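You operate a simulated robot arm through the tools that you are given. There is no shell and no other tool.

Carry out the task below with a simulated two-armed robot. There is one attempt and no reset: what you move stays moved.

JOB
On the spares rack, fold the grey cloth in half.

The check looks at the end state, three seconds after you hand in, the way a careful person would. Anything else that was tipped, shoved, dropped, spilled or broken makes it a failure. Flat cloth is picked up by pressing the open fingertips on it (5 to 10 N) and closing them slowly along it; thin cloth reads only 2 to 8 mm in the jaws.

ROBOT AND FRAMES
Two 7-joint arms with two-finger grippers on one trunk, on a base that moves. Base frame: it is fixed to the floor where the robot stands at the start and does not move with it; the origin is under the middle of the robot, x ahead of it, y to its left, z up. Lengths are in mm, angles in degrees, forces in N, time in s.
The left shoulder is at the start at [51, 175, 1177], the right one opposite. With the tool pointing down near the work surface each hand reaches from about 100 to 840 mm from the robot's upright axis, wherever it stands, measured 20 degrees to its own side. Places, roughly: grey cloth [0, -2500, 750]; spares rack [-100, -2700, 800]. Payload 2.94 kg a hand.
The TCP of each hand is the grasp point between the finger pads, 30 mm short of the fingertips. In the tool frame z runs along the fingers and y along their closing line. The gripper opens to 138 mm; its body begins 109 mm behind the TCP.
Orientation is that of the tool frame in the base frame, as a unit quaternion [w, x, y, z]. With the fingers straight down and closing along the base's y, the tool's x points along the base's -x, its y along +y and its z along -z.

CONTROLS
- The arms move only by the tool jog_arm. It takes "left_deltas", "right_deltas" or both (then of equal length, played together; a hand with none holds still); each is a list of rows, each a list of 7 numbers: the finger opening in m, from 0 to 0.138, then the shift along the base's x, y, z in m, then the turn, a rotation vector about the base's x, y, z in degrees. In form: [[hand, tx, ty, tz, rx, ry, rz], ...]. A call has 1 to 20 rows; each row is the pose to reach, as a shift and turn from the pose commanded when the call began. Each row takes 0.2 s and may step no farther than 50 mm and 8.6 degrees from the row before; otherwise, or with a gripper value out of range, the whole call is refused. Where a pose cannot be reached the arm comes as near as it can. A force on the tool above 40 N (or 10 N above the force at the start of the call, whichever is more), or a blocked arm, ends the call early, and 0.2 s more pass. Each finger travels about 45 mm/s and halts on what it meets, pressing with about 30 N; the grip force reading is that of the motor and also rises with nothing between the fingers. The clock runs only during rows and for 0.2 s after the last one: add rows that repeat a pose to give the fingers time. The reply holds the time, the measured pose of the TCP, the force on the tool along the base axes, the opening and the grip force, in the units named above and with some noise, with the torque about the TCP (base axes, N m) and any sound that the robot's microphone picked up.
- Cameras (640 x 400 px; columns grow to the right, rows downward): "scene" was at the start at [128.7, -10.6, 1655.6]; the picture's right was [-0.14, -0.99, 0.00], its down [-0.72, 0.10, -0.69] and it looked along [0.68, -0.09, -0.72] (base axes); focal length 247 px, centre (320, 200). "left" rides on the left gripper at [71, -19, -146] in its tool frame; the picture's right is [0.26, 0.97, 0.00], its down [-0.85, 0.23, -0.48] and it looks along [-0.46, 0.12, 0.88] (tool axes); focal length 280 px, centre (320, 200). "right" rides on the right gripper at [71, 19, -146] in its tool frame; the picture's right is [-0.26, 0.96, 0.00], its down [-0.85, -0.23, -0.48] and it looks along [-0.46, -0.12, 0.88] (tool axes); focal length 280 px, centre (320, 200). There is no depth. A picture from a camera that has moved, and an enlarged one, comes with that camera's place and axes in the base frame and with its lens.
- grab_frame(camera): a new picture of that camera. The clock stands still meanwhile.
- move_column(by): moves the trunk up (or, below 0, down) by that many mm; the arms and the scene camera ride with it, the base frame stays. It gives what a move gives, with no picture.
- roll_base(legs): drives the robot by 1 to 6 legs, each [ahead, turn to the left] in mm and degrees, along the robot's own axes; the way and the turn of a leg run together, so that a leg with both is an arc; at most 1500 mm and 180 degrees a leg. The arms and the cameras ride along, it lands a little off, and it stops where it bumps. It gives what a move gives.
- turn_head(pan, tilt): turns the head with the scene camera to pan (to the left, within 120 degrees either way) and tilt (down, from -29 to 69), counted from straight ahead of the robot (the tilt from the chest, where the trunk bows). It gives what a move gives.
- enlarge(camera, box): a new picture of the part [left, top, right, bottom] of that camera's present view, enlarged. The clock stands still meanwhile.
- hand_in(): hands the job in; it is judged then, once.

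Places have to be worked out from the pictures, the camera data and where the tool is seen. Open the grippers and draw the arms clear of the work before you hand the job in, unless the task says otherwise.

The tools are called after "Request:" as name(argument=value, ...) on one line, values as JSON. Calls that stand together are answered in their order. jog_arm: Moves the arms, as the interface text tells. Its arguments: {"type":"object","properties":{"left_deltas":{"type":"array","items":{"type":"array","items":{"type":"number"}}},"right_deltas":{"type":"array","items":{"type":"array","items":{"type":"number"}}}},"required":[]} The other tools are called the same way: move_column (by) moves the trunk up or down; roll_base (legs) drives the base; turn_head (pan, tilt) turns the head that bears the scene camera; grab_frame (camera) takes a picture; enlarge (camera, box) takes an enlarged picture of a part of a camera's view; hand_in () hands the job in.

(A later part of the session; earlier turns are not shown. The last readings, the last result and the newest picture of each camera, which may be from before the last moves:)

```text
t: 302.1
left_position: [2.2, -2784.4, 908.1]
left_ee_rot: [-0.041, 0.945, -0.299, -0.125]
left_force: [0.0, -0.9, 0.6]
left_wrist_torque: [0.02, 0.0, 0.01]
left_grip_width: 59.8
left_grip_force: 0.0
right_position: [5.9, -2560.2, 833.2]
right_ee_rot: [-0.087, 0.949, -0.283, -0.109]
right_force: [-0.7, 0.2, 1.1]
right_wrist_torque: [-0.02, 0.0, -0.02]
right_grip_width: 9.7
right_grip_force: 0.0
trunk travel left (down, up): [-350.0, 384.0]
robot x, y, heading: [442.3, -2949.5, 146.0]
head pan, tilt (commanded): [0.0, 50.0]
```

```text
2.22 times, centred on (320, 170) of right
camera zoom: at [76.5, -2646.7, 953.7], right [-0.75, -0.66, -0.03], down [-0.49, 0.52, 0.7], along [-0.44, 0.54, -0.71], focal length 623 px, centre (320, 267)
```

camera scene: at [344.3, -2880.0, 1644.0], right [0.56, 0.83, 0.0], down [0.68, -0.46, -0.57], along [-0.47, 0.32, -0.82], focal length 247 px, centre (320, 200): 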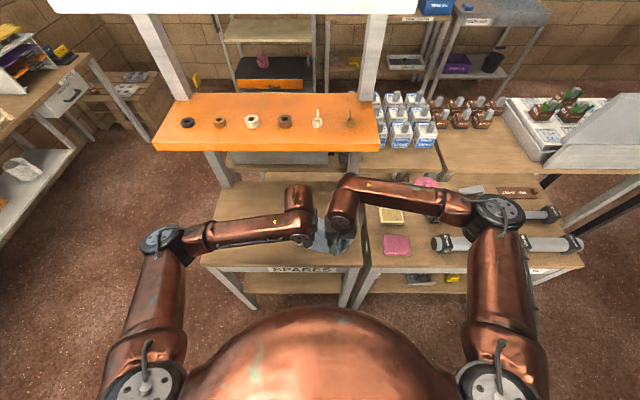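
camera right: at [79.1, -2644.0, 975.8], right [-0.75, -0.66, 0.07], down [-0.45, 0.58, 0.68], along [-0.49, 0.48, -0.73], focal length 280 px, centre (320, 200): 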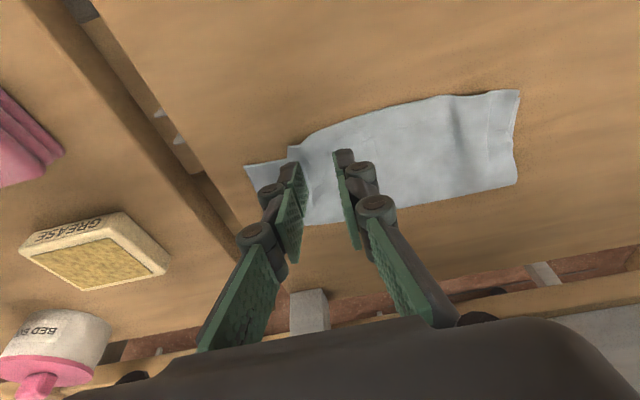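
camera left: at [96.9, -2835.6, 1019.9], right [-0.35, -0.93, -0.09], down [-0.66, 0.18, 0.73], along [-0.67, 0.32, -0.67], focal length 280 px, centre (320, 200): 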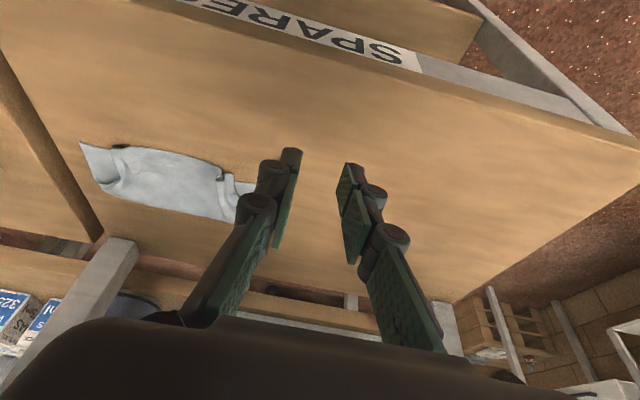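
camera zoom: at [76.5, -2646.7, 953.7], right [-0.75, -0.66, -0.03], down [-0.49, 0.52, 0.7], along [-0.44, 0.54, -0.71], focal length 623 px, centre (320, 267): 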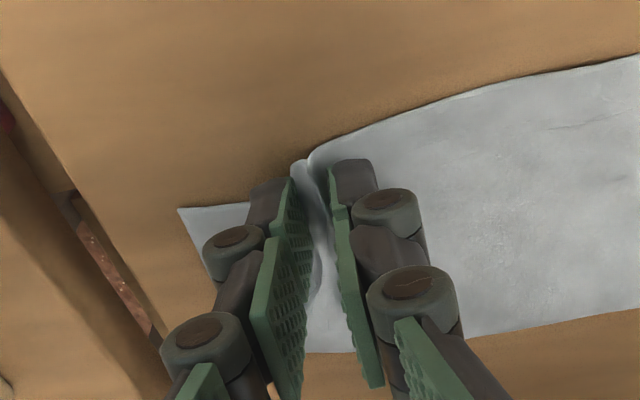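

The folded edge is gathered between the pads. I close fully and then lift gently.

Request:
jog_arm(right_deltas=[[0.008, 0, 0, 0, 0, 0, 0], [0.006, 0, 0, 0, 0, 0, 0], [0.004, 0, 0, 0, 0, 0, 0], [0.002, 0, 0, 0, 0, 0, 0], [0.0, 0, 0, 0, 0, 0, 0], [0.0, 0, 0, 0, 0, 0, 0], [0.0, 0, 0, 0.005, 0, 0, 0], [0.0, 0, 0, 0.012, 0, 0, 0], [0.0, -0.0006, -0.0008, 0.02, 0, 0, 0], [0.0, -0.0011, -0.0017, 0.03, 0, 0, 0]])

Request:
grab_frame(camera="right")

Request:
enlarge(camera="scene", box=[270, 190, 382, 270])

Request:
enlarge(camera="left", box=[50, 110, 260, 240])

```text
t: 304.3
left_position: [1.5, -2785.8, 907.7]
left_ee_rot: [-0.041, 0.945, -0.299, -0.124]
left_force: [-0.9, -0.7, 0.3]
left_wrist_torque: [0.03, -0.01, 0.0]
left_grip_width: 59.8
left_grip_force: 0.2
right_position: [5.2, -2563.0, 863.5]
right_ee_rot: [-0.088, 0.949, -0.283, -0.11]
right_force: [1.1, -0.5, 1.7]
right_wrist_torque: [0.06, -0.02, 0.0]
right_grip_width: 0.2
right_grip_force: 21.2
trunk travel left (down, up): [-350.0, 384.0]
robot x, y, heading: [436.9, -2949.9, 145.9]
head pan, tilt (commanded): [0.0, 50.0]
```

```text
taken
camera right: at [75.5, -2648.2, 983.9], right [-0.75, -0.66, -0.03], down [-0.49, 0.52, 0.7], along [-0.44, 0.54, -0.71], focal length 280 px, centre (320, 200)
```

right: 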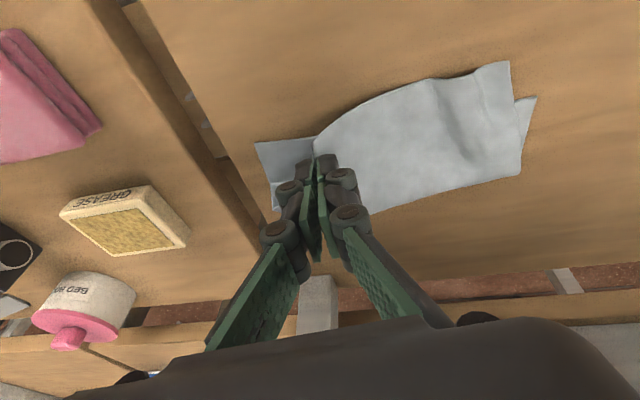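

```text
5.00 times, centred on (326, 230) of scene
camera zoom: at [341.0, -2877.9, 1650.6], right [0.56, 0.83, 0.0], down [0.63, -0.43, -0.64], along [-0.53, 0.36, -0.77], focal length 1237 px, centre (290, 50)
```

zoom: 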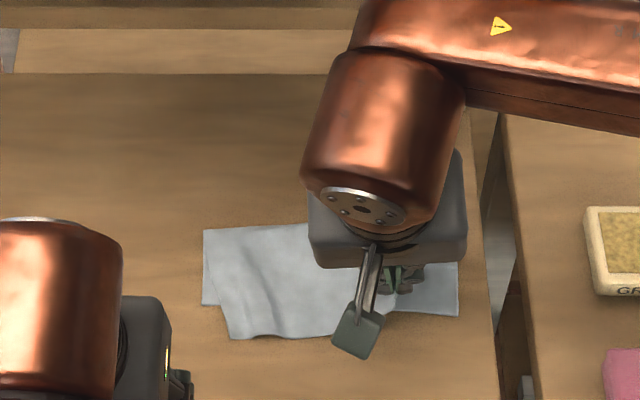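

```text
3.05 times, centred on (155, 175) of left
camera zoom: at [99.9, -2830.5, 1029.2], right [-0.35, -0.93, -0.07], down [-0.7, 0.21, 0.68], along [-0.62, 0.29, -0.73], focal length 854 px, centre (823, 276)
```

zoom: 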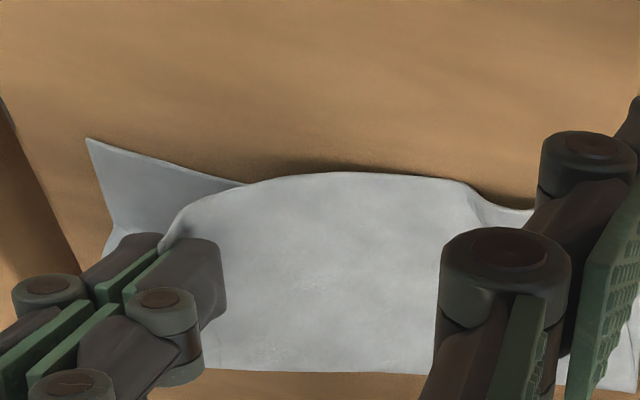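

Lifting pulled the top layer a bit to the right (its left corner moved ~22 mm). I look closely at what hangs from the right pinch.

Request:
enlarge(camera="right", box=[230, 40, 550, 240])

```text
2.00 times, centred on (390, 140) of right
camera zoom: at [75.5, -2648.2, 983.9], right [-0.75, -0.66, -0.03], down [-0.49, 0.52, 0.7], along [-0.44, 0.54, -0.71], focal length 561 px, centre (180, 320)
```

zoom: 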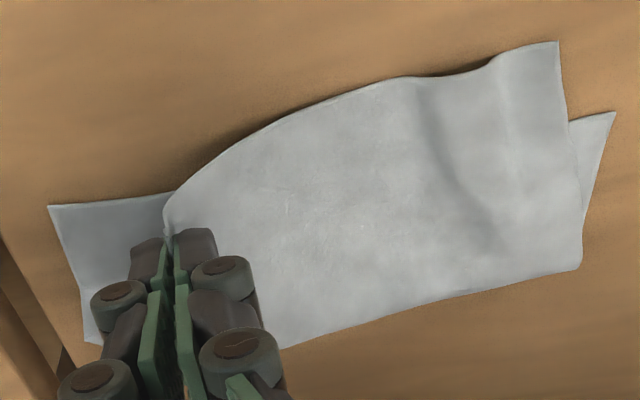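

The right hand holds the folded edge; the top layer has swung a little. I'll take the left part of the same edge with the left hand too, so both can lift and re-lay it. I lean the right hand away for clearance and bring the left one over, hovering.

Request:
jog_arm(left_deltas=[[0.026, -0.006, 0.023, -0.004, -0.5, -0.7, 0], [0.026, -0.012, 0.046, -0.012, -0.9, -1.4, 0], [0.026, -0.018, 0.069, -0.024, -1.4, -2.1, 0], [0.026, -0.025, 0.092, -0.037, -1.9, -2.8, 0], [0.026, -0.031, 0.115, -0.048, -2.3, -3.5, 0], [0.026, -0.0369, 0.1369, -0.055, -2.8, -4.15, 0]], right_deltas=[[0.0, 0, 0, 0, -1.66, 1.12, 0], [0.0, 0, 0, 0, -3.32, 2.23, 0], [0.0, 0, 0, 0, -4.98, 3.35, 0], [0.0, 0, 0, 0, -6.64, 4.47, 0], [0.0, 0, 0, 0, -8.3, 5.58, 0], [0.0, 0, 0, 0, -9.95, 6.7, 0]])

Request:
enlarge(camera="left", box=[200, 80, 440, 260])

Request:
grab_frame(camera="left")

Request:
enlarge(camera="scene", box=[240, 150, 400, 270])

```text
t: 305.7
left_position: [-35.2, -2645.8, 853.1]
left_ee_rot: [-0.029, 0.95, -0.301, -0.083]
left_force: [-0.4, -0.3, 0.3]
left_wrist_torque: [-0.04, 0.01, 0.02]
left_grip_width: 26.1
left_grip_force: 0.0
right_position: [5.5, -2562.5, 864.2]
right_ee_rot: [0.012, 0.945, -0.296, -0.14]
right_force: [-0.1, -0.9, -0.1]
right_wrist_torque: [-0.03, 0.0, 0.0]
right_grip_width: 4.3
right_grip_force: 26.7
trunk travel left (down, up): [-350.0, 384.0]
robot x, y, heading: [442.1, -2942.0, 146.0]
head pan, tilt (commanded): [0.0, 50.0]
```

```text
2.22 times, centred on (320, 170) of left
camera zoom: at [53.4, -2685.2, 983.6], right [-0.34, -0.94, -0.05], down [-0.75, 0.24, 0.62], along [-0.57, 0.25, -0.79], focal length 623 px, centre (320, 267)
```

zoom: 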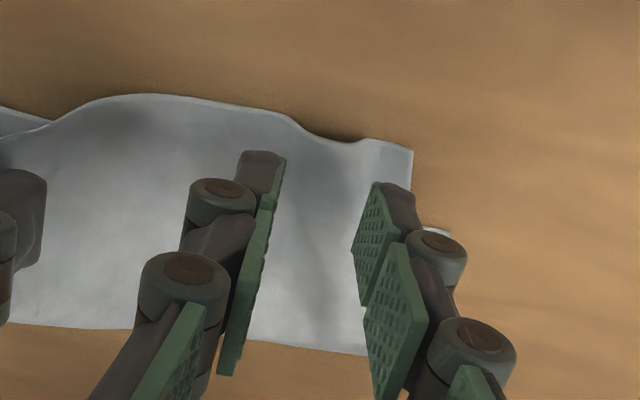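

```text
taken
camera left: at [53.4, -2685.2, 983.6], right [-0.34, -0.94, -0.05], down [-0.75, 0.24, 0.62], along [-0.57, 0.25, -0.79], focal length 280 px, centre (320, 200)
```

left: 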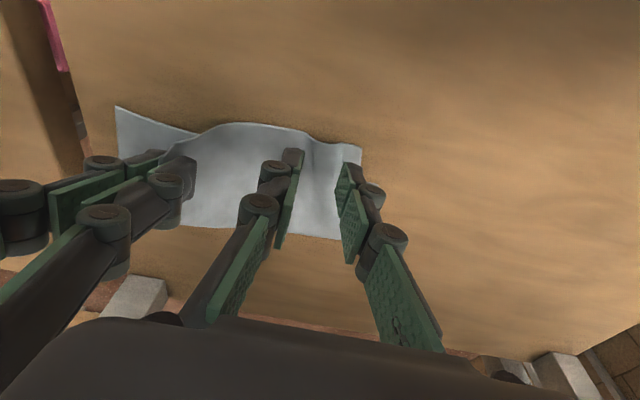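

```text
3.33 times, centred on (320, 210) of scene
camera zoom: at [341.3, -2876.6, 1650.5], right [0.56, 0.83, 0.0], down [0.63, -0.43, -0.64], along [-0.53, 0.36, -0.77], focal length 825 px, centre (320, 167)
```

zoom: 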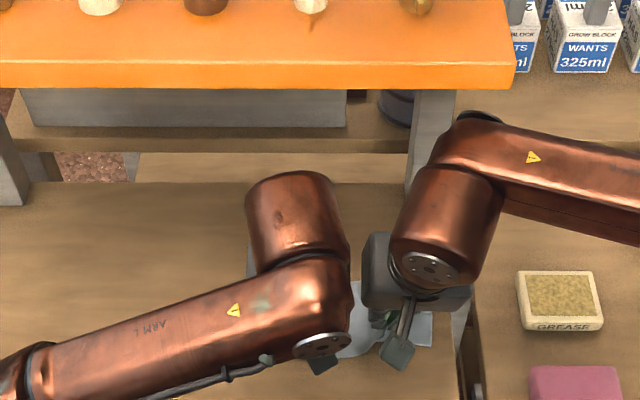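

The left fingers are well placed on the top layer's left part, which overhangs onto bare table. I lower to contact.

Request:
jog_arm(left_deltas=[[0.026, 0, 0, -0.006, 0, 0, 0], [0.026, 0, 0, -0.012, 0, 0, 0], [0.026, 0, 0, -0.017, 0, 0, 0], [0.026, 0, 0, -0.02, 0, 0, 0], [0.026, 0, 0, -0.0215, 0, 0, 0], [0.026, 0, 0, -0.0215, 0, 0, 0]])

```text
t: 307.1
left_position: [-34.5, -2648.0, 832.3]
left_ee_rot: [-0.029, 0.95, -0.3, -0.084]
left_force: [-0.9, 0.0, 6.3]
left_wrist_torque: [0.01, 0.06, 0.0]
left_grip_width: 25.7
left_grip_force: 0.0
right_position: [4.3, -2562.5, 864.7]
right_ee_rot: [0.012, 0.945, -0.296, -0.139]
right_force: [-5.2, 4.1, 1.0]
right_wrist_torque: [0.1, 0.16, 0.0]
right_grip_width: 3.4
right_grip_force: 38.0
trunk travel left (down, up): [-350.0, 384.0]
robot x, y, heading: [442.9, -2948.7, 145.6]
head pan, tilt (commanded): [0.0, 50.0]
```

Left contact 6 N. I close it slowly.

Request:
jog_arm(left_deltas=[[0.025, 0, 0, 0, 0, 0, 0], [0.024, 0, 0, -0.0001, 0, 0, 0], [0.023, 0, 0, -0.0001, 0, 0, 0], [0.022, 0, 0, -0.0002, 0, 0, 0], [0.021, 0, 0, -0.0002, 0, 0, 0], [0.02, 0, 0, -0.0003, 0, 0, 0], [0.019, 0, 0, -0.0003, 0, 0, 0], [0.018, 0, 0, -0.0004, 0, 0, 0], [0.017, 0, 0, -0.0004, 0, 0, 0], [0.016, 0, 0, -0.0005, 0, 0, 0], [0.015, 0, 0, -0.0005, 0, 0, 0], [0.014, 0, 0, -0.0006, 0, 0, 0], [0.013, 0, 0, -0.0006, 0, 0, 0], [0.012, 0, 0, -0.0007, 0, 0, 0], [0.011, 0, 0, -0.0007, 0, 0, 0], [0.01, 0, 0, -0.0008, 0, 0, 0]])

Request:
enlarge(camera="left", box=[200, 80, 440, 260])

```text
t: 310.5
left_position: [-35.1, -2648.8, 830.7]
left_ee_rot: [-0.028, 0.95, -0.3, -0.084]
left_force: [0.8, 1.2, 10.9]
left_wrist_torque: [0.03, -0.14, 0.03]
left_grip_width: 9.8
left_grip_force: 0.1
right_position: [6.4, -2561.5, 864.0]
right_ee_rot: [0.011, 0.945, -0.296, -0.14]
right_force: [-0.1, -0.8, -1.1]
right_wrist_torque: [-0.06, 0.02, 0.0]
right_grip_width: 3.8
right_grip_force: 26.1
trunk travel left (down, up): [-350.0, 384.0]
robot x, y, heading: [443.8, -2949.8, 145.8]
head pan, tilt (commanded): [0.0, 50.0]
```

```text
2.22 times, centred on (320, 170) of left
camera zoom: at [54.1, -2686.8, 961.6], right [-0.34, -0.94, -0.05], down [-0.75, 0.24, 0.62], along [-0.57, 0.25, -0.79], focal length 623 px, centre (320, 267)
```

zoom: 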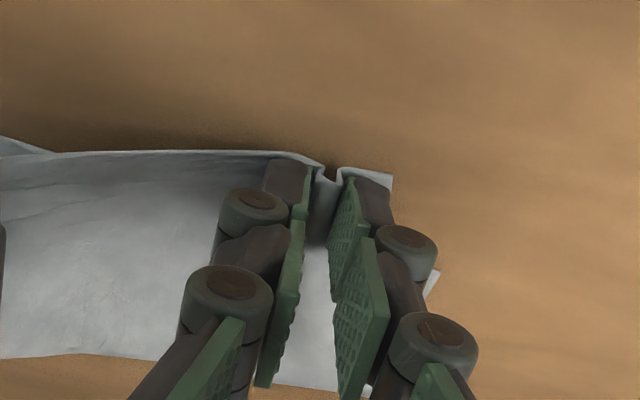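

Request:
jog_arm(left_deltas=[[0.009, 0, 0, 0, 0, 0, 0], [0.008, 0, 0, 0, 0, 0, 0], [0.006, 0, 0, -0.0001, 0, 0, 0], [0.004, 0, 0, -0.0002, 0, 0, 0], [0.002, 0, 0, -0.0002, 0, 0, 0], [0.0, 0, 0, -0.0002, 0, 0, 0], [0.0, 0, 0, -0.0002, 0, 0, 0], [0.0, 0, 0, 0.004, 0, 0, 0], [0.0, 0, 0, 0.01, 0, 0, 0], [0.0, 0, 0, 0.018, 0, 0, 0]])

Request:
grab_frame(camera="left")

Request:
enlarge(camera="left", box=[80, 80, 400, 280])

```text
t: 312.7
left_position: [-35.1, -2647.2, 848.3]
left_ee_rot: [-0.028, 0.95, -0.3, -0.083]
left_force: [0.7, -0.9, 0.8]
left_wrist_torque: [0.14, -0.1, -0.05]
left_grip_width: 4.4
left_grip_force: 25.9
right_position: [5.6, -2562.7, 863.1]
right_ee_rot: [0.012, 0.945, -0.296, -0.139]
right_force: [-0.8, -1.4, 0.2]
right_wrist_torque: [0.01, 0.01, -0.01]
right_grip_width: 3.5
right_grip_force: 38.7
trunk travel left (down, up): [-350.0, 384.0]
robot x, y, heading: [440.8, -2944.6, 146.0]
head pan, tilt (commanded): [0.0, 50.0]
```

```text
taken
camera left: at [53.9, -2686.3, 979.6], right [-0.34, -0.94, -0.05], down [-0.75, 0.24, 0.62], along [-0.57, 0.25, -0.79], focal length 280 px, centre (320, 200)
```

left: 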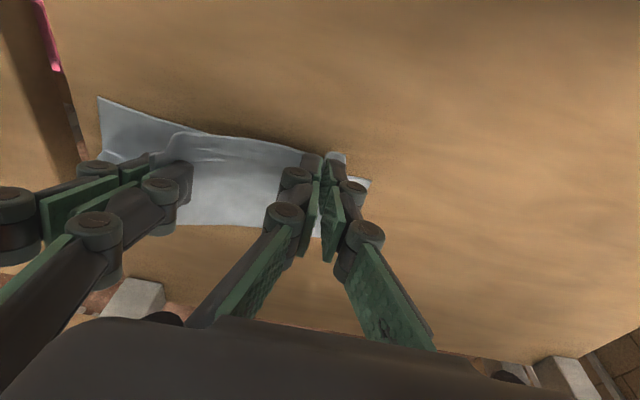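

```text
2.00 times, centred on (240, 180) of left
camera zoom: at [53.9, -2686.3, 979.6], right [-0.34, -0.94, -0.05], down [-0.75, 0.24, 0.62], along [-0.57, 0.25, -0.79], focal length 561 px, centre (480, 240)
```

zoom: 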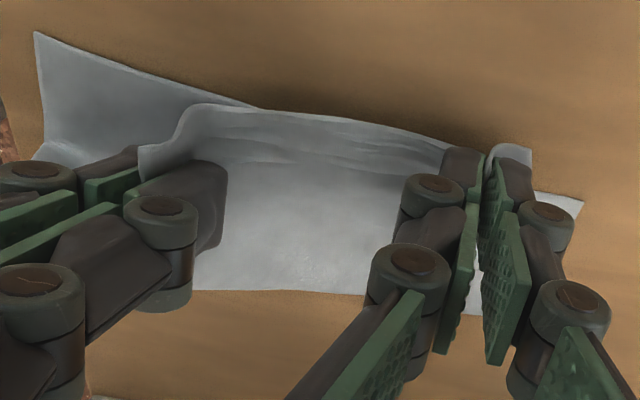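

Both hands hold the top edge again. I raise it up toward vertical above the fold, so the tucked corner can fall open, then check.

Request:
jog_arm(left_deltas=[[0.0, -0.003, 0.002, 0.012, 1.4, 2.07, 0], [0.0, -0.008, 0.0054, 0.022, 2.8, 4.15, 0], [0.0, -0.015, 0.0101, 0.031, 4.2, 6.2, 0], [0.0, -0.023, 0.0155, 0.038, 5.6, 8.3, 0], [0.0, -0.031, 0.0209, 0.043, 7.0, 10.4, 0], [0.0, -0.0387, 0.026, 0.047, 8.38, 12.44, 0], [0.0, -0.0387, 0.026, 0.047, 8.38, 12.44, 0]], right_deltas=[[0.0, -0.002, 0.0014, 0.008, 0.93, 1.38, 0], [0.0, -0.006, 0.004, 0.015, 1.86, 2.77, 0], [0.0, -0.011, 0.0074, 0.021, 2.79, 4.15, 0], [0.0, -0.017, 0.0115, 0.026, 3.72, 5.53, 0], [0.0, -0.023, 0.0155, 0.03, 4.65, 6.9, 0], [0.0, -0.0292, 0.0197, 0.032, 5.585, 8.295, 0], [0.0, -0.0292, 0.0197, 0.032, 5.585, 8.295, 0]])

Request:
grab_frame(camera="left")

Request:
grab_frame(camera="right")

Request:
enlarge(camera="scene", box=[240, 150, 400, 270])

```text
t: 314.3
left_position: [-74.0, -2621.4, 896.2]
left_ee_rot: [-0.066, 0.93, -0.295, -0.209]
left_force: [-0.2, 0.0, -2.0]
left_wrist_torque: [-0.03, 0.04, -0.02]
left_grip_width: 5.7
left_grip_force: 34.0
right_position: [-23.6, -2541.5, 895.8]
right_ee_rot: [-0.012, 0.932, -0.287, -0.222]
right_force: [-2.4, -1.2, -1.6]
right_wrist_torque: [-0.15, 0.1, 0.08]
right_grip_width: 2.6
right_grip_force: 25.3
trunk travel left (down, up): [-350.0, 384.0]
robot x, y, heading: [443.0, -2949.6, 145.8]
head pan, tilt (commanded): [0.0, 50.0]
```

```text
taken
camera left: at [40.5, -2677.6, 997.2], right [-0.36, -0.93, -0.11], down [-0.59, 0.14, 0.79], along [-0.72, 0.35, -0.6], focal length 280 px, centre (320, 200)
```

left: 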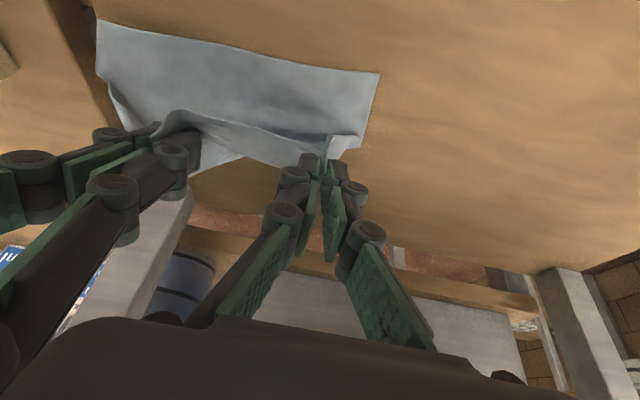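

```text
taken
camera right: at [77.4, -2618.6, 999.9], right [-0.72, -0.67, 0.21], down [-0.31, 0.57, 0.76], along [-0.63, 0.48, -0.61], focal length 280 px, centre (320, 200)
```

right: 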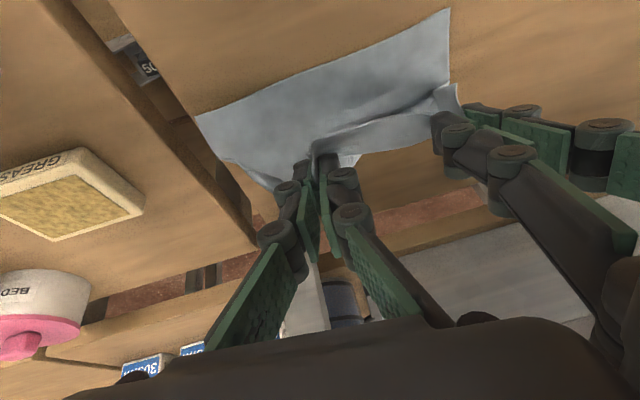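

```text
3.33 times, centred on (320, 210) of scene
camera zoom: at [341.3, -2877.5, 1650.6], right [0.56, 0.83, 0.0], down [0.63, -0.43, -0.64], along [-0.53, 0.36, -0.77], focal length 825 px, centre (320, 167)
```

zoom: 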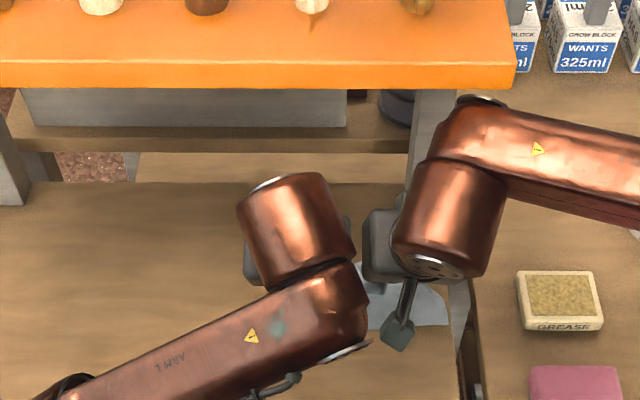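

Request:
enlarge(camera="right", box=[220, 60, 480, 220])

Request:
enlarge(camera="left", box=[80, 60, 400, 240])

```text
2.46 times, centred on (350, 140) of right
camera zoom: at [77.4, -2618.6, 999.9], right [-0.72, -0.67, 0.21], down [-0.31, 0.57, 0.76], along [-0.63, 0.48, -0.61], focal length 690 px, centre (246, 348)
```

zoom: 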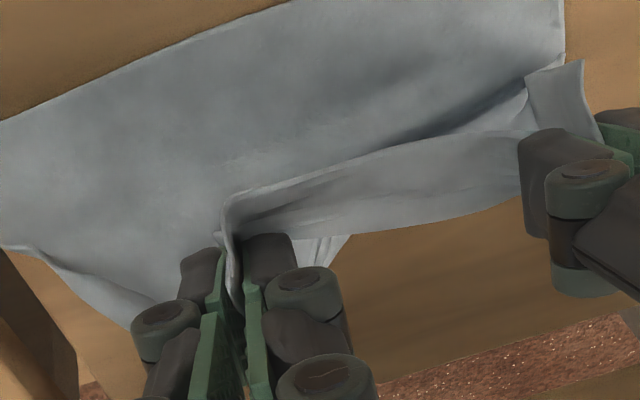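

```text
2.00 times, centred on (240, 150) of left
camera zoom: at [40.5, -2677.6, 997.2], right [-0.36, -0.93, -0.11], down [-0.59, 0.14, 0.79], along [-0.72, 0.35, -0.6], focal length 561 px, centre (480, 300)
```

zoom: 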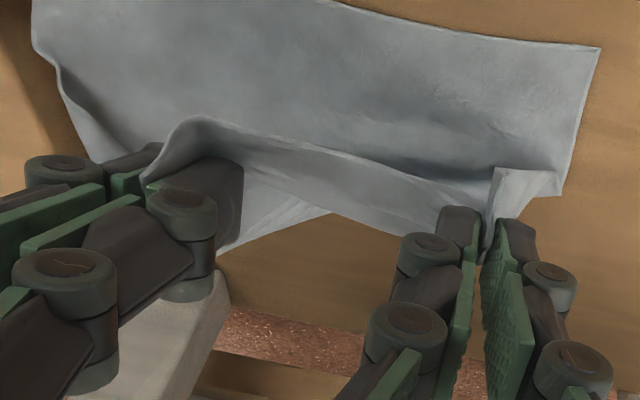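

The tucked flap hangs folded behind the right pinch. I release the right gripper in mid-air so it can spring open and the corner drops onto the bottom layer, while the left keeps holding.

Request:
jog_arm(right_deltas=[[0.03, 0, 0, 0, 0, 0, 0], [0.06, 0, 0, 0, 0, 0, 0], [0.06, 0, 0, 0.01, 0, 0, 0], [0.06, 0.005, 0.007, 0.03, 0, 0, 0], [0.06, 0.015, 0.022, 0.05, 0, 0, 0], [0.06, 0.035, 0.04, 0.06, 0, 0, 0], [0.06, 0.06, 0.06, 0.06, 0, 0, 0]])

Request:
enlarge(camera="left", box=[50, 20, 410, 240])

Request:
enlarge(camera="scene", box=[270, 190, 390, 270])

Request:
grab_frame(camera="right")

```text
t: 315.9
left_position: [-72.9, -2621.0, 896.0]
left_ee_rot: [-0.065, 0.93, -0.295, -0.209]
left_force: [-6.1, -6.6, -0.4]
left_wrist_torque: [0.16, -0.11, -0.11]
left_grip_width: 0.0
left_grip_force: 24.4
right_position: [37.1, -2480.2, 956.6]
right_ee_rot: [-0.014, 0.931, -0.289, -0.222]
right_force: [-0.2, -0.1, -0.3]
right_wrist_torque: [-0.04, 0.02, 0.0]
right_grip_width: 60.1
right_grip_force: 0.1
trunk travel left (down, up): [-350.0, 384.0]
robot x, y, heading: [442.7, -2947.9, 145.9]
head pan, tilt (commanded): [0.0, 50.0]
```

```text
1.78 times, centred on (230, 130) of left
camera zoom: at [41.4, -2676.8, 997.7], right [-0.36, -0.93, -0.11], down [-0.59, 0.14, 0.79], along [-0.72, 0.35, -0.6], focal length 498 px, centre (480, 324)
```

zoom: 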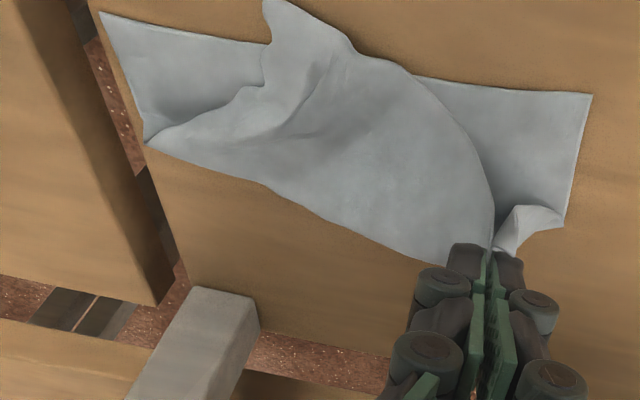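

```text
5.00 times, centred on (330, 230) of scene
camera zoom: at [342.5, -2876.4, 1650.8], right [0.56, 0.83, 0.0], down [0.63, -0.43, -0.64], along [-0.53, 0.36, -0.77], focal length 1237 px, centre (270, 50)
```

zoom: 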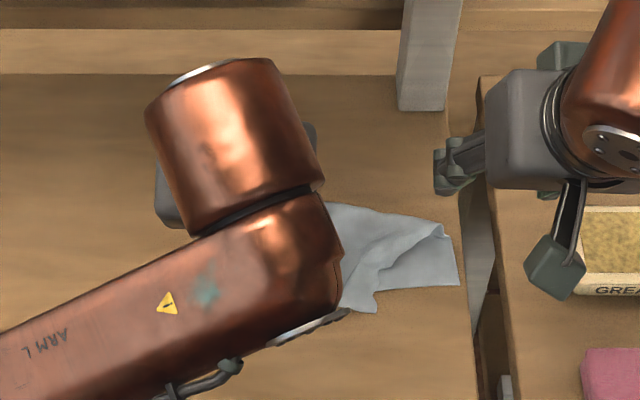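

```text
taken
camera right: at [138.7, -2555.9, 1060.4], right [-0.72, -0.67, 0.21], down [-0.31, 0.57, 0.76], along [-0.63, 0.48, -0.61], focal length 280 px, centre (320, 200)
```

right: 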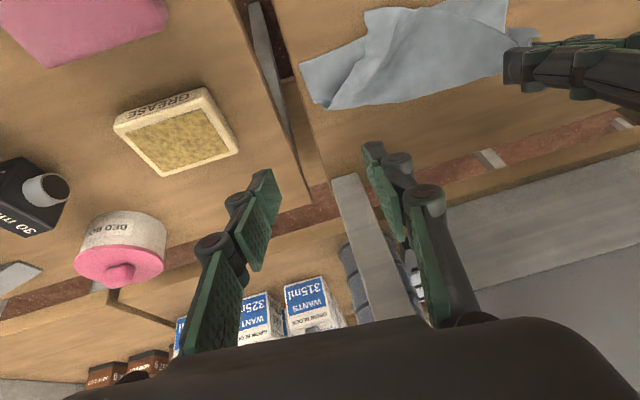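

The dog-ear opened: the top layer's right corner now lies free toward me. I look at the full left view to locate it.

Request:
grab_frame(camera="left")

Request:
enlarge(camera="scene", box=[320, 220, 370, 260])

```text
taken
camera left: at [41.4, -2676.8, 997.7], right [-0.36, -0.93, -0.11], down [-0.59, 0.14, 0.79], along [-0.72, 0.35, -0.6], focal length 280 px, centre (320, 200)
```

left: 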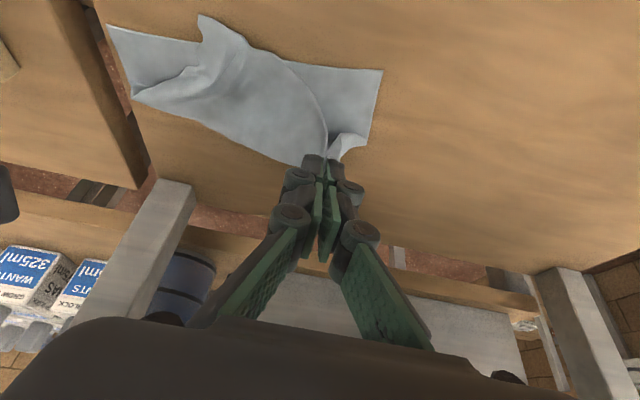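

```text
10.00 times, centred on (345, 240) of scene
camera zoom: at [342.5, -2876.4, 1650.8], right [0.56, 0.83, 0.0], down [0.63, -0.43, -0.64], along [-0.53, 0.36, -0.77], focal length 2474 px, centre (70, -200)
```

zoom: 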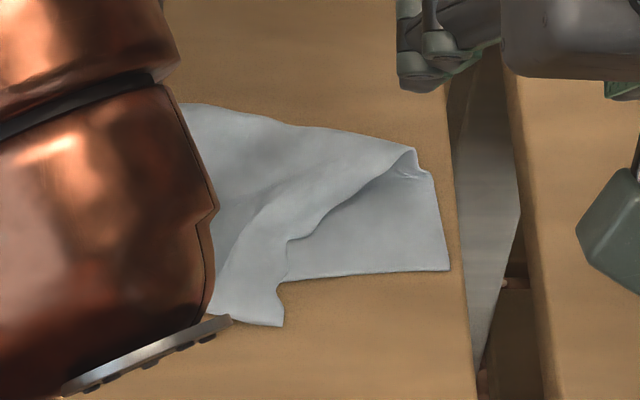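

Now I see the corner lies at (F≈452, R≈83) and should go to the bottom corner at (475, 149). The hands would be too close together, so I first set the left side down on its place and release it with an outward spread.

Request:
jog_arm(left_deltas=[[0.0, 0.0027, -0.0022, -0.009, -0.4, -0.59, 0], [0.0, 0.0054, -0.0043, -0.018, -0.8, -1.19, 0], [0.0, 0.0081, -0.0065, -0.027, -1.2, -1.78, 0], [0.0, 0.0108, -0.0086, -0.036, -1.6, -2.37, 0], [0.0, 0.0134, -0.0108, -0.044, -2.0, -2.96, 0], [0.0, 0.0161, -0.0129, -0.052, -2.4, -3.56, 0], [0.0, 0.0188, -0.0151, -0.059, -2.8, -4.15, 0], [0.0, 0.0188, -0.0151, -0.061, -2.8, -4.15, 0]])

Request:
enlarge(camera="left", box=[80, 60, 420, 260])

```text
t: 317.7
left_position: [-55.1, -2637.3, 835.0]
left_ee_rot: [-0.052, 0.939, -0.296, -0.167]
left_force: [3.9, 1.9, 1.3]
left_wrist_torque: [0.16, 0.12, 0.05]
left_grip_width: 0.0
left_grip_force: 23.2
right_position: [37.6, -2481.6, 955.1]
right_ee_rot: [-0.013, 0.932, -0.287, -0.221]
right_force: [-0.2, 0.5, -0.2]
right_wrist_torque: [-0.01, 0.0, 0.02]
right_grip_width: 59.9
right_grip_force: 0.1
trunk travel left (down, up): [-350.0, 384.0]
robot x, y, heading: [445.2, -2948.8, 145.9]
head pan, tilt (commanded): [0.0, 50.0]
```

```text
1.88 times, centred on (250, 160) of left
camera zoom: at [51.7, -2687.3, 947.1], right [-0.35, -0.93, -0.09], down [-0.65, 0.18, 0.74], along [-0.67, 0.32, -0.67], focal length 528 px, centre (452, 275)
```

zoom: 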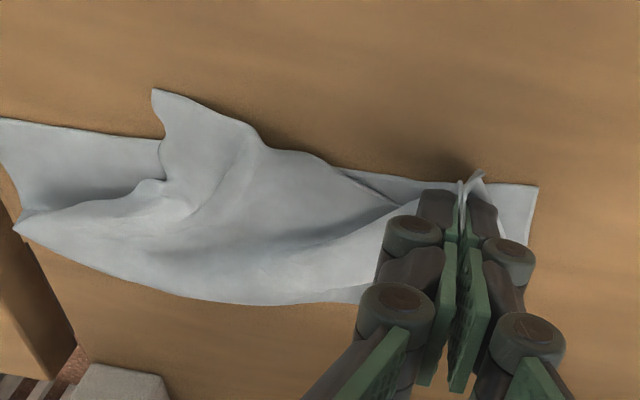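

Request:
jog_arm(left_deltas=[[0.0, 0, 0, -0.001, 0, 0, 0], [0.0, 0, 0, -0.002, 0, 0, 0], [0.0, 0, 0, -0.003, 0, 0, 0], [0.0, 0, 0, -0.0035, 0, 0, 0]])

```text
t: 318.7
left_position: [-53.4, -2636.9, 831.8]
left_ee_rot: [-0.054, 0.939, -0.297, -0.167]
left_force: [-1.6, -3.2, 3.8]
left_wrist_torque: [0.69, -0.52, -0.28]
left_grip_width: 0.7
left_grip_force: 23.1
right_position: [37.3, -2482.2, 955.6]
right_ee_rot: [-0.013, 0.932, -0.287, -0.221]
right_force: [0.4, 1.2, -0.1]
right_wrist_torque: [0.0, 0.04, 0.0]
right_grip_width: 60.1
right_grip_force: 0.1
trunk travel left (down, up): [-350.0, 384.0]
robot x, y, heading: [443.8, -2947.7, 145.8]
head pan, tilt (commanded): [0.0, 50.0]
```

Request:
jog_arm(left_deltas=[[0.0, 0, 0, -0.0005, 0, 0, 0], [0.002, -0.0006, -0.0008, -0.0006, 0, 0, 0], [0.004, -0.0011, -0.0017, -0.0006, 0, 0, 0], [0.006, -0.0017, -0.0025, -0.0006, 0, 0, 0], [0.008, -0.0022, -0.0033, -0.0006, 0, 0, 0], [0.01, -0.0028, -0.0041, -0.0006, 0, 0, 0], [0.012, -0.0034, -0.005, -0.0006, 0, 0, 0], [0.014, -0.0039, -0.0058, -0.0006, 0, 0, 0], [0.016, -0.0045, -0.0066, -0.0006, 0, 0, 0], [0.018, -0.005, -0.0075, -0.0006, 0, 0, 0], [0.02, -0.0056, -0.0083, -0.0006, 0, 0, 0], [0.022, -0.0061, -0.0091, -0.0006, 0, 0, 0], [0.024, -0.0067, -0.01, -0.0006, 0, 0, 0], [0.026, -0.0073, -0.0108, -0.0006, 0, 0, 0], [0.028, -0.0078, -0.0116, -0.0006, 0, 0, 0], [0.03, -0.0084, -0.0124, -0.0006, 0, 0, 0], [0.032, -0.0089, -0.0133, -0.0006, 0, 0, 0], [0.034, -0.0095, -0.0141, -0.0006, 0, 0, 0]])

Request:
enlarge(camera="left", box=[80, 60, 420, 260])

```text
t: 322.5
left_position: [-64.5, -2651.7, 830.3]
left_ee_rot: [-0.052, 0.939, -0.297, -0.167]
left_force: [0.4, 1.9, 11.3]
left_wrist_torque: [0.17, -0.11, -0.02]
left_grip_width: 36.1
left_grip_force: 0.1
right_position: [37.5, -2481.1, 956.1]
right_ee_rot: [-0.012, 0.932, -0.287, -0.222]
right_force: [0.6, 0.6, -0.2]
right_wrist_torque: [0.02, -0.01, 0.0]
right_grip_width: 59.8
right_grip_force: 0.0
trunk travel left (down, up): [-350.0, 384.0]
robot x, y, heading: [440.7, -2950.3, 145.9]
head pan, tilt (commanded): [0.0, 50.0]
```

```text
1.88 times, centred on (250, 160) of left
camera zoom: at [42.6, -2701.7, 943.0], right [-0.35, -0.93, -0.09], down [-0.65, 0.18, 0.74], along [-0.67, 0.32, -0.67], focal length 528 px, centre (452, 275)
```

zoom: 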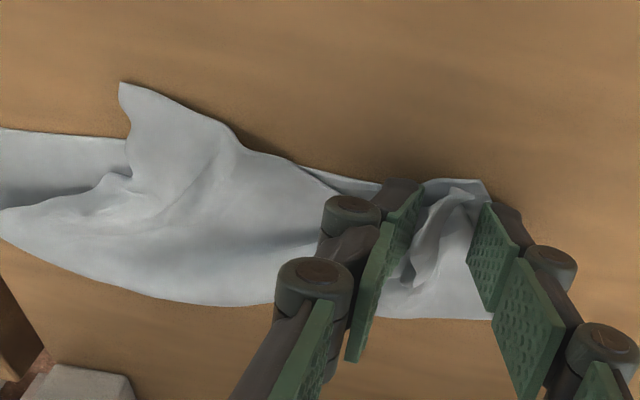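

Released on the left, with the corner flap curled over. I lift the left hand away and view everything from above.

Request:
jog_arm(left_deltas=[[0.036, 0, 0, 0.005, 0, 0, 0], [0.036, 0, 0, 0.015, 0, 0, 0], [0.036, 0.004, -0.003, 0.03, 0, 0, 0], [0.036, 0.015, -0.025, 0.045, 0, 0, 0], [0.036, 0.03, -0.06, 0.06, 0, 0, 0], [0.036, 0.045, -0.1, 0.07, 0, 0, 0], [0.036, 0.06, -0.14, 0.075, 0, 0, 0]])

Request:
enlarge(camera="scene", box=[280, 205, 370, 265])

```text
t: 324.1
left_position: [-8.2, -2786.7, 903.8]
left_ee_rot: [-0.052, 0.939, -0.297, -0.166]
left_force: [-0.2, 0.1, 0.1]
left_wrist_torque: [-0.01, 0.0, -0.02]
left_grip_width: 35.8
left_grip_force: 0.0
left hand out of reach, approached as far as the arm can: row 7
right_position: [36.0, -2481.8, 954.6]
right_ee_rot: [-0.014, 0.932, -0.287, -0.221]
right_force: [0.3, 0.8, -0.3]
right_wrist_torque: [0.0, 0.0, -0.06]
right_grip_width: 60.3
right_grip_force: 0.1
trunk travel left (down, up): [-350.0, 384.0]
robot x, y, heading: [439.5, -2949.2, 145.7]
head pan, tilt (commanded): [0.0, 50.0]
```

```text
6.67 times, centred on (325, 235) of scene
camera zoom: at [341.0, -2878.1, 1650.6], right [0.56, 0.83, 0.0], down [0.63, -0.43, -0.64], along [-0.53, 0.36, -0.77], focal length 1650 px, centre (287, -33)
```

zoom: 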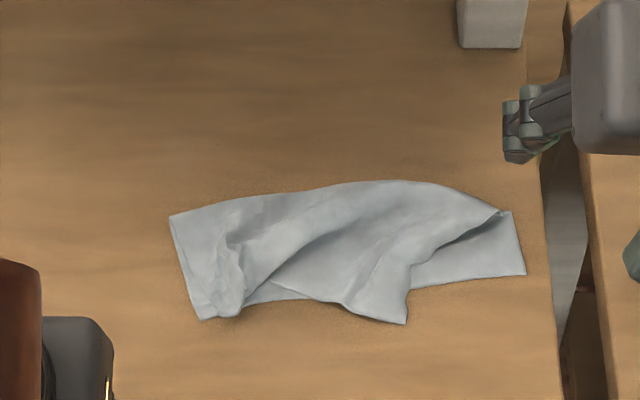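

The top layer needs re-laying at both corners. I start with the right: the right hand goes over the loose corner (pinch centre R≈44, just inside its edge), 20° tilt, hovering.

Request:
jog_arm(right_deltas=[[0.024, -0.013, -0.025, -0.02, 0.5, -1.8, -0.2], [0.024, -0.026, -0.051, -0.045, 1.0, -3.6, -0.3], [0.024, -0.039, -0.077, -0.075, 1.6, -5.5, -0.5], [0.024, -0.0523, -0.1028, -0.1, 2.08, -7.28, -0.68], [0.024, -0.0523, -0.1028, -0.105, 2.08, -7.28, -0.68]])

Request:
enlarge(camera="right", box=[200, 60, 440, 240])

Request:
grab_frame(camera="right")

```text
t: 325.3
left_position: [-8.3, -2785.2, 903.4]
left_ee_rot: [-0.052, 0.939, -0.297, -0.165]
left_force: [0.3, -0.5, 0.0]
left_wrist_torque: [-0.01, 0.0, -0.02]
left_grip_width: 36.0
left_grip_force: 0.0
right_position: [-15.8, -2584.8, 849.9]
right_ee_rot: [-0.049, 0.942, -0.288, -0.166]
right_force: [0.9, -0.4, 0.5]
right_wrist_torque: [-0.03, 0.04, 0.0]
right_grip_width: 24.2
right_grip_force: 0.0
trunk travel left (down, up): [-350.0, 384.0]
robot x, y, heading: [441.8, -2948.6, 146.0]
head pan, tilt (commanded): [0.0, 50.0]
```

```text
2.22 times, centred on (320, 150) of right
camera zoom: at [70.8, -2666.1, 963.2], right [-0.74, -0.66, 0.09], down [-0.4, 0.55, 0.74], along [-0.54, 0.51, -0.67], focal length 623 px, centre (320, 311)
```

zoom: 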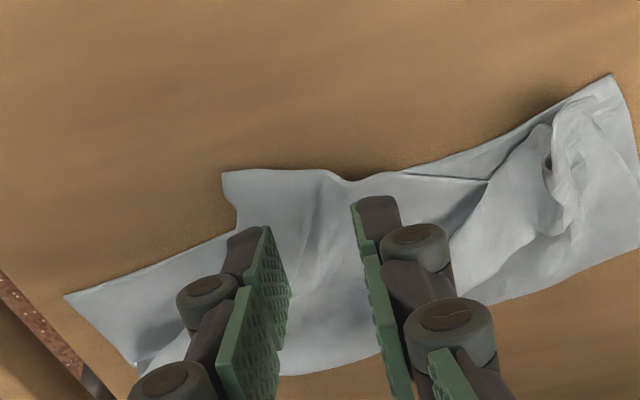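

```text
taken
camera right: at [70.8, -2666.1, 963.2], right [-0.74, -0.66, 0.09], down [-0.4, 0.55, 0.74], along [-0.54, 0.51, -0.67], focal length 280 px, centre (320, 200)
```

right: 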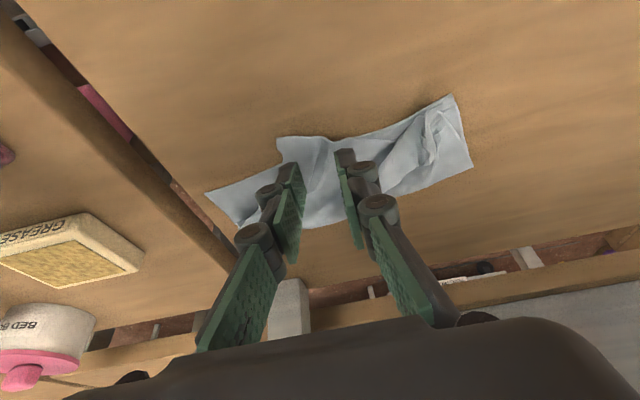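

Request:
jog_arm(right_deltas=[[0.024, -0.0041, 0.0028, -0.004, 0, 0, 0], [0.024, -0.0041, 0.0028, -0.009, 0, 0, 0], [0.024, -0.0041, 0.0028, -0.013, 0, 0, 0], [0.024, -0.0041, 0.0028, -0.0155, 0, 0, 0], [0.024, -0.0041, 0.0028, -0.0165, 0, 0, 0]])

Request:
enlarge(camera="right", box=[200, 60, 440, 240])

```text
t: 326.5
left_position: [-8.4, -2786.7, 902.6]
left_ee_rot: [-0.052, 0.939, -0.297, -0.165]
left_force: [-1.2, 0.1, 0.6]
left_wrist_torque: [-0.02, 0.0, 0.02]
left_grip_width: 36.2
left_grip_force: 0.0
right_position: [-21.2, -2582.0, 832.7]
right_ee_rot: [-0.049, 0.942, -0.288, -0.167]
right_force: [-0.3, 0.6, 0.5]
right_wrist_torque: [-0.01, 0.01, -0.01]
right_grip_width: 24.1
right_grip_force: 0.0
trunk travel left (down, up): [-350.0, 384.0]
robot x, y, heading: [440.9, -2949.7, 145.9]
head pan, tilt (commanded): [0.0, 50.0]
```

```text
2.22 times, centred on (320, 150) of right
camera zoom: at [65.9, -2663.5, 947.0], right [-0.74, -0.66, 0.09], down [-0.4, 0.55, 0.74], along [-0.54, 0.51, -0.67], focal length 623 px, centre (320, 311)
```

zoom: 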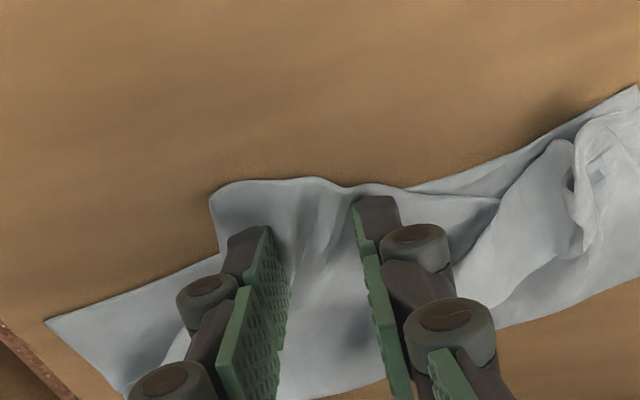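

Request:
jog_arm(right_deltas=[[0.024, 0, 0, -0.001, 0, 0, 0], [0.024, 0, 0, -0.0018, 0, 0, 0], [0.024, 0, 0, -0.0022, 0, 0, 0]])

```text
t: 327.3
left_position: [-8.7, -2787.0, 904.3]
left_ee_rot: [-0.052, 0.939, -0.297, -0.167]
left_force: [-0.2, 0.0, 0.5]
left_wrist_torque: [-0.03, 0.0, 0.01]
left_grip_width: 35.8
left_grip_force: 0.0
right_position: [-21.3, -2582.7, 833.0]
right_ee_rot: [-0.049, 0.941, -0.288, -0.168]
right_force: [3.3, 1.1, 11.8]
right_wrist_torque: [0.0, -0.1, -0.02]
right_grip_width: 23.5
right_grip_force: 0.1
trunk travel left (down, up): [-350.0, 384.0]
robot x, y, heading: [438.5, -2945.4, 145.9]
head pan, tilt (commanded): [0.0, 50.0]
```

Request:
jog_arm(right_deltas=[[0.023, 0, 0, 0.0003, 0, 0, 0], [0.022, 0, 0, 0.0003, 0, 0, 0], [0.021, 0, 0, 0.0003, 0, 0, 0], [0.02, 0, 0, 0.0002, 0, 0, 0], [0.019, 0, 0, 0.0002, 0, 0, 0], [0.018, 0, 0, 0.0001, 0, 0, 0], [0.017, 0, 0, 0.0001, 0, 0, 0], [0.016, 0, 0, 0.0, 0, 0, 0], [0.015, 0, 0, 0.0, 0, 0, 0], [0.014, 0, 0, -0.0001, 0, 0, 0], [0.013, 0, 0, -0.0001, 0, 0, 0], [0.012, 0, 0, -0.0002, 0, 0, 0], [0.01, 0, 0, -0.0002, 0, 0, 0], [0.008, 0, 0, -0.0003, 0, 0, 0], [0.006, 0, 0, -0.0003, 0, 0, 0], [0.004, 0, 0, -0.0003, 0, 0, 0], [0.002, 0, 0, -0.0003, 0, 0, 0], [0.0, 0, 0, -0.0003, 0, 0, 0], [0.0, 0, 0, -0.0003, 0, 0, 0]])

Request:
enlarge(camera="right", box=[200, 60, 440, 240])

```text
t: 331.3
left_position: [-8.4, -2785.4, 903.1]
left_ee_rot: [-0.052, 0.939, -0.297, -0.165]
left_force: [0.3, -0.5, 0.0]
left_wrist_torque: [0.0, 0.02, 0.05]
left_grip_width: 36.1
left_grip_force: 0.0
right_position: [-19.4, -2582.7, 829.1]
right_ee_rot: [-0.049, 0.942, -0.287, -0.167]
right_force: [-1.4, 0.0, 2.7]
right_wrist_torque: [0.09, -0.04, -0.03]
right_grip_width: 6.4
right_grip_force: 32.1
trunk travel left (down, up): [-350.0, 384.0]
robot x, y, heading: [439.3, -2946.4, 145.8]
head pan, tilt (commanded): [0.0, 50.0]
```

```text
2.22 times, centred on (320, 150) of right
camera zoom: at [66.2, -2664.1, 944.5], right [-0.74, -0.66, 0.09], down [-0.4, 0.55, 0.74], along [-0.54, 0.51, -0.67], focal length 623 px, centre (320, 311)
```

zoom: 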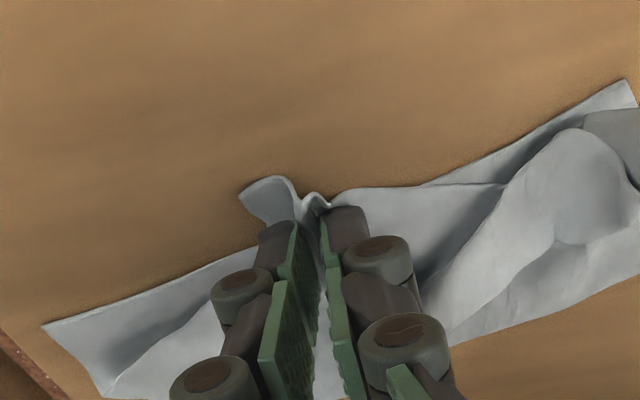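

The right pinch holds the corner with its flap pointing outward. I lift it slightly and carry it right and forward toward the bottom corner, then check.

Request:
jog_arm(right_deltas=[[0.0, 0, 0, 0.01, 0, 0, 0], [0.0, -0.001, 0.002, 0.02, 0, 0, 0], [0.0, 0.004, 0.013, 0.026, 0, 0, 0], [0.0, 0.01, 0.025, 0.03, 0, 0, 0], [0.0, 0.016, 0.037, 0.03, 0, 0, 0], [0.0, 0.02, 0.048, 0.028, 0, 0, 0], [0.0, 0.023, 0.059, 0.025, 0, 0, 0]])

Request:
grab_frame(camera="right")

Request:
enlarge(camera="scene", box=[270, 195, 390, 275])

Request:
enlarge(camera="left", box=[60, 100, 280, 240])

```text
t: 332.9
left_position: [-7.9, -2785.2, 902.1]
left_ee_rot: [-0.052, 0.939, -0.297, -0.166]
left_force: [0.4, -1.1, -0.2]
left_wrist_torque: [0.0, 0.01, -0.01]
left_grip_width: 36.0
left_grip_force: 0.1
right_position: [3.0, -2523.3, 856.4]
right_ee_rot: [-0.049, 0.942, -0.287, -0.166]
right_force: [-0.7, -0.4, 1.1]
right_wrist_torque: [0.14, -0.12, -0.03]
right_grip_width: 0.1
right_grip_force: 25.1
trunk travel left (down, up): [-350.0, 384.0]
robot x, y, heading: [441.0, -2948.6, 146.1]
head pan, tilt (commanded): [0.0, 50.0]
```

```text
taken
camera right: at [89.0, -2604.2, 969.9], right [-0.74, -0.66, 0.09], down [-0.4, 0.55, 0.74], along [-0.54, 0.51, -0.67], focal length 280 px, centre (320, 200)
```

right: 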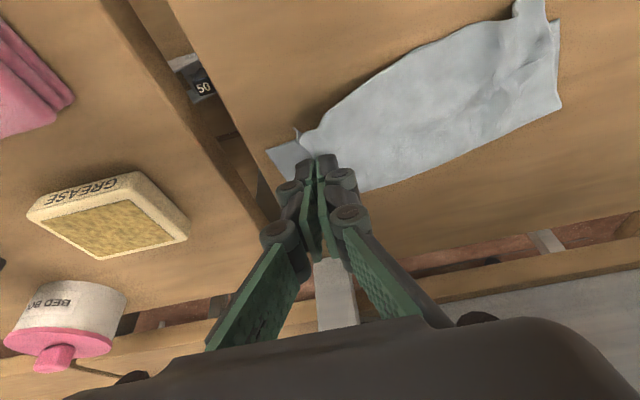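

```text
5.00 times, centred on (330, 235) of scene
camera zoom: at [341.2, -2877.1, 1650.6], right [0.56, 0.83, 0.0], down [0.63, -0.43, -0.64], along [-0.53, 0.36, -0.77], focal length 1237 px, centre (270, 25)
```

zoom: 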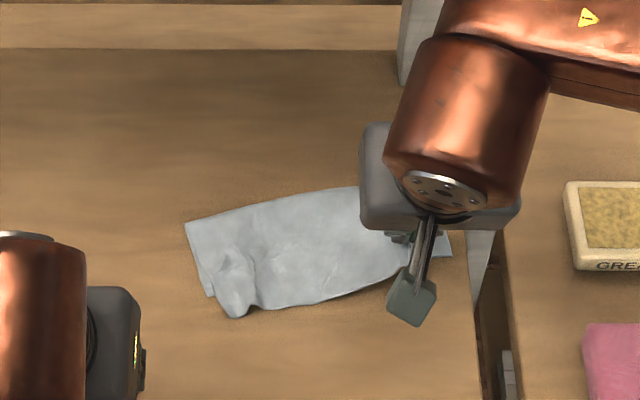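

```text
2.86 times, centred on (170, 170) of left
camera zoom: at [97.6, -2836.0, 1015.4], right [-0.35, -0.93, -0.09], down [-0.65, 0.18, 0.74], along [-0.67, 0.32, -0.67], focal length 801 px, centre (749, 286)
```

zoom: 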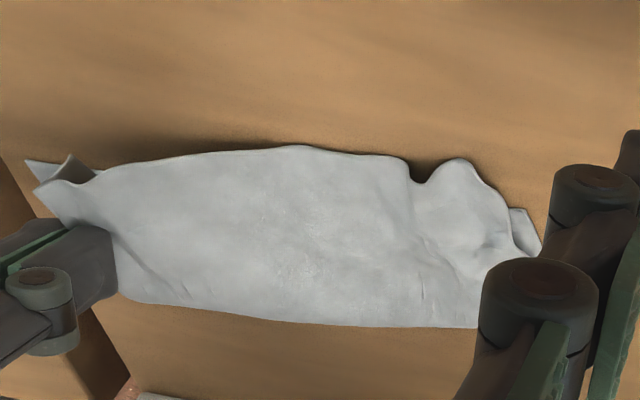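

Very good – this drew the top layer out almost flat over the bottom one. I lower the right corner onto its place, a few mm further right.

Request:
jog_arm(right_deltas=[[0.0, 0.001, 0.0015, -0.005, 0, 0, 0], [0.0, 0.002, 0.003, -0.01, 0, 0, 0], [0.0, 0.003, 0.0045, -0.015, 0, 0, 0], [0.0, 0.0045, 0.0066, -0.019, 0, 0, 0], [0.0, 0.0045, 0.0066, -0.022, 0, 0, 0], [0.0, 0.0045, 0.0066, -0.024, 0, 0, 0]])

Request:
enlarge(camera="right", box=[200, 60, 440, 240])

```text
t: 334.3
left_position: [-8.3, -2785.8, 902.9]
left_ee_rot: [-0.053, 0.939, -0.297, -0.166]
left_force: [-0.4, 0.0, -0.7]
left_wrist_torque: [0.03, 0.0, 0.05]
left_grip_width: 36.1
left_grip_force: 0.0
right_position: [6.0, -2518.1, 832.7]
right_ee_rot: [-0.049, 0.942, -0.287, -0.168]
right_force: [0.2, 0.8, 2.7]
right_wrist_torque: [0.0, -0.04, -0.02]
right_grip_width: 1.1
right_grip_force: 26.4
trunk travel left (down, up): [-350.0, 384.0]
robot x, y, heading: [446.1, -2948.9, 145.9]
head pan, tilt (commanded): [0.0, 50.0]
```

```text
2.22 times, centred on (320, 150) of right
camera zoom: at [93.1, -2598.6, 945.9], right [-0.74, -0.66, 0.09], down [-0.4, 0.55, 0.74], along [-0.54, 0.51, -0.67], focal length 623 px, centre (320, 311)
```

zoom: 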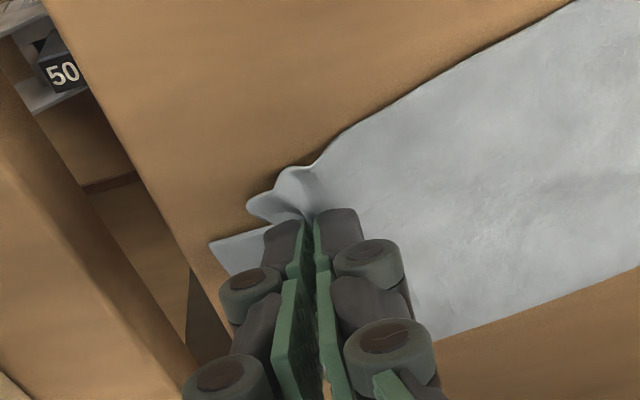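

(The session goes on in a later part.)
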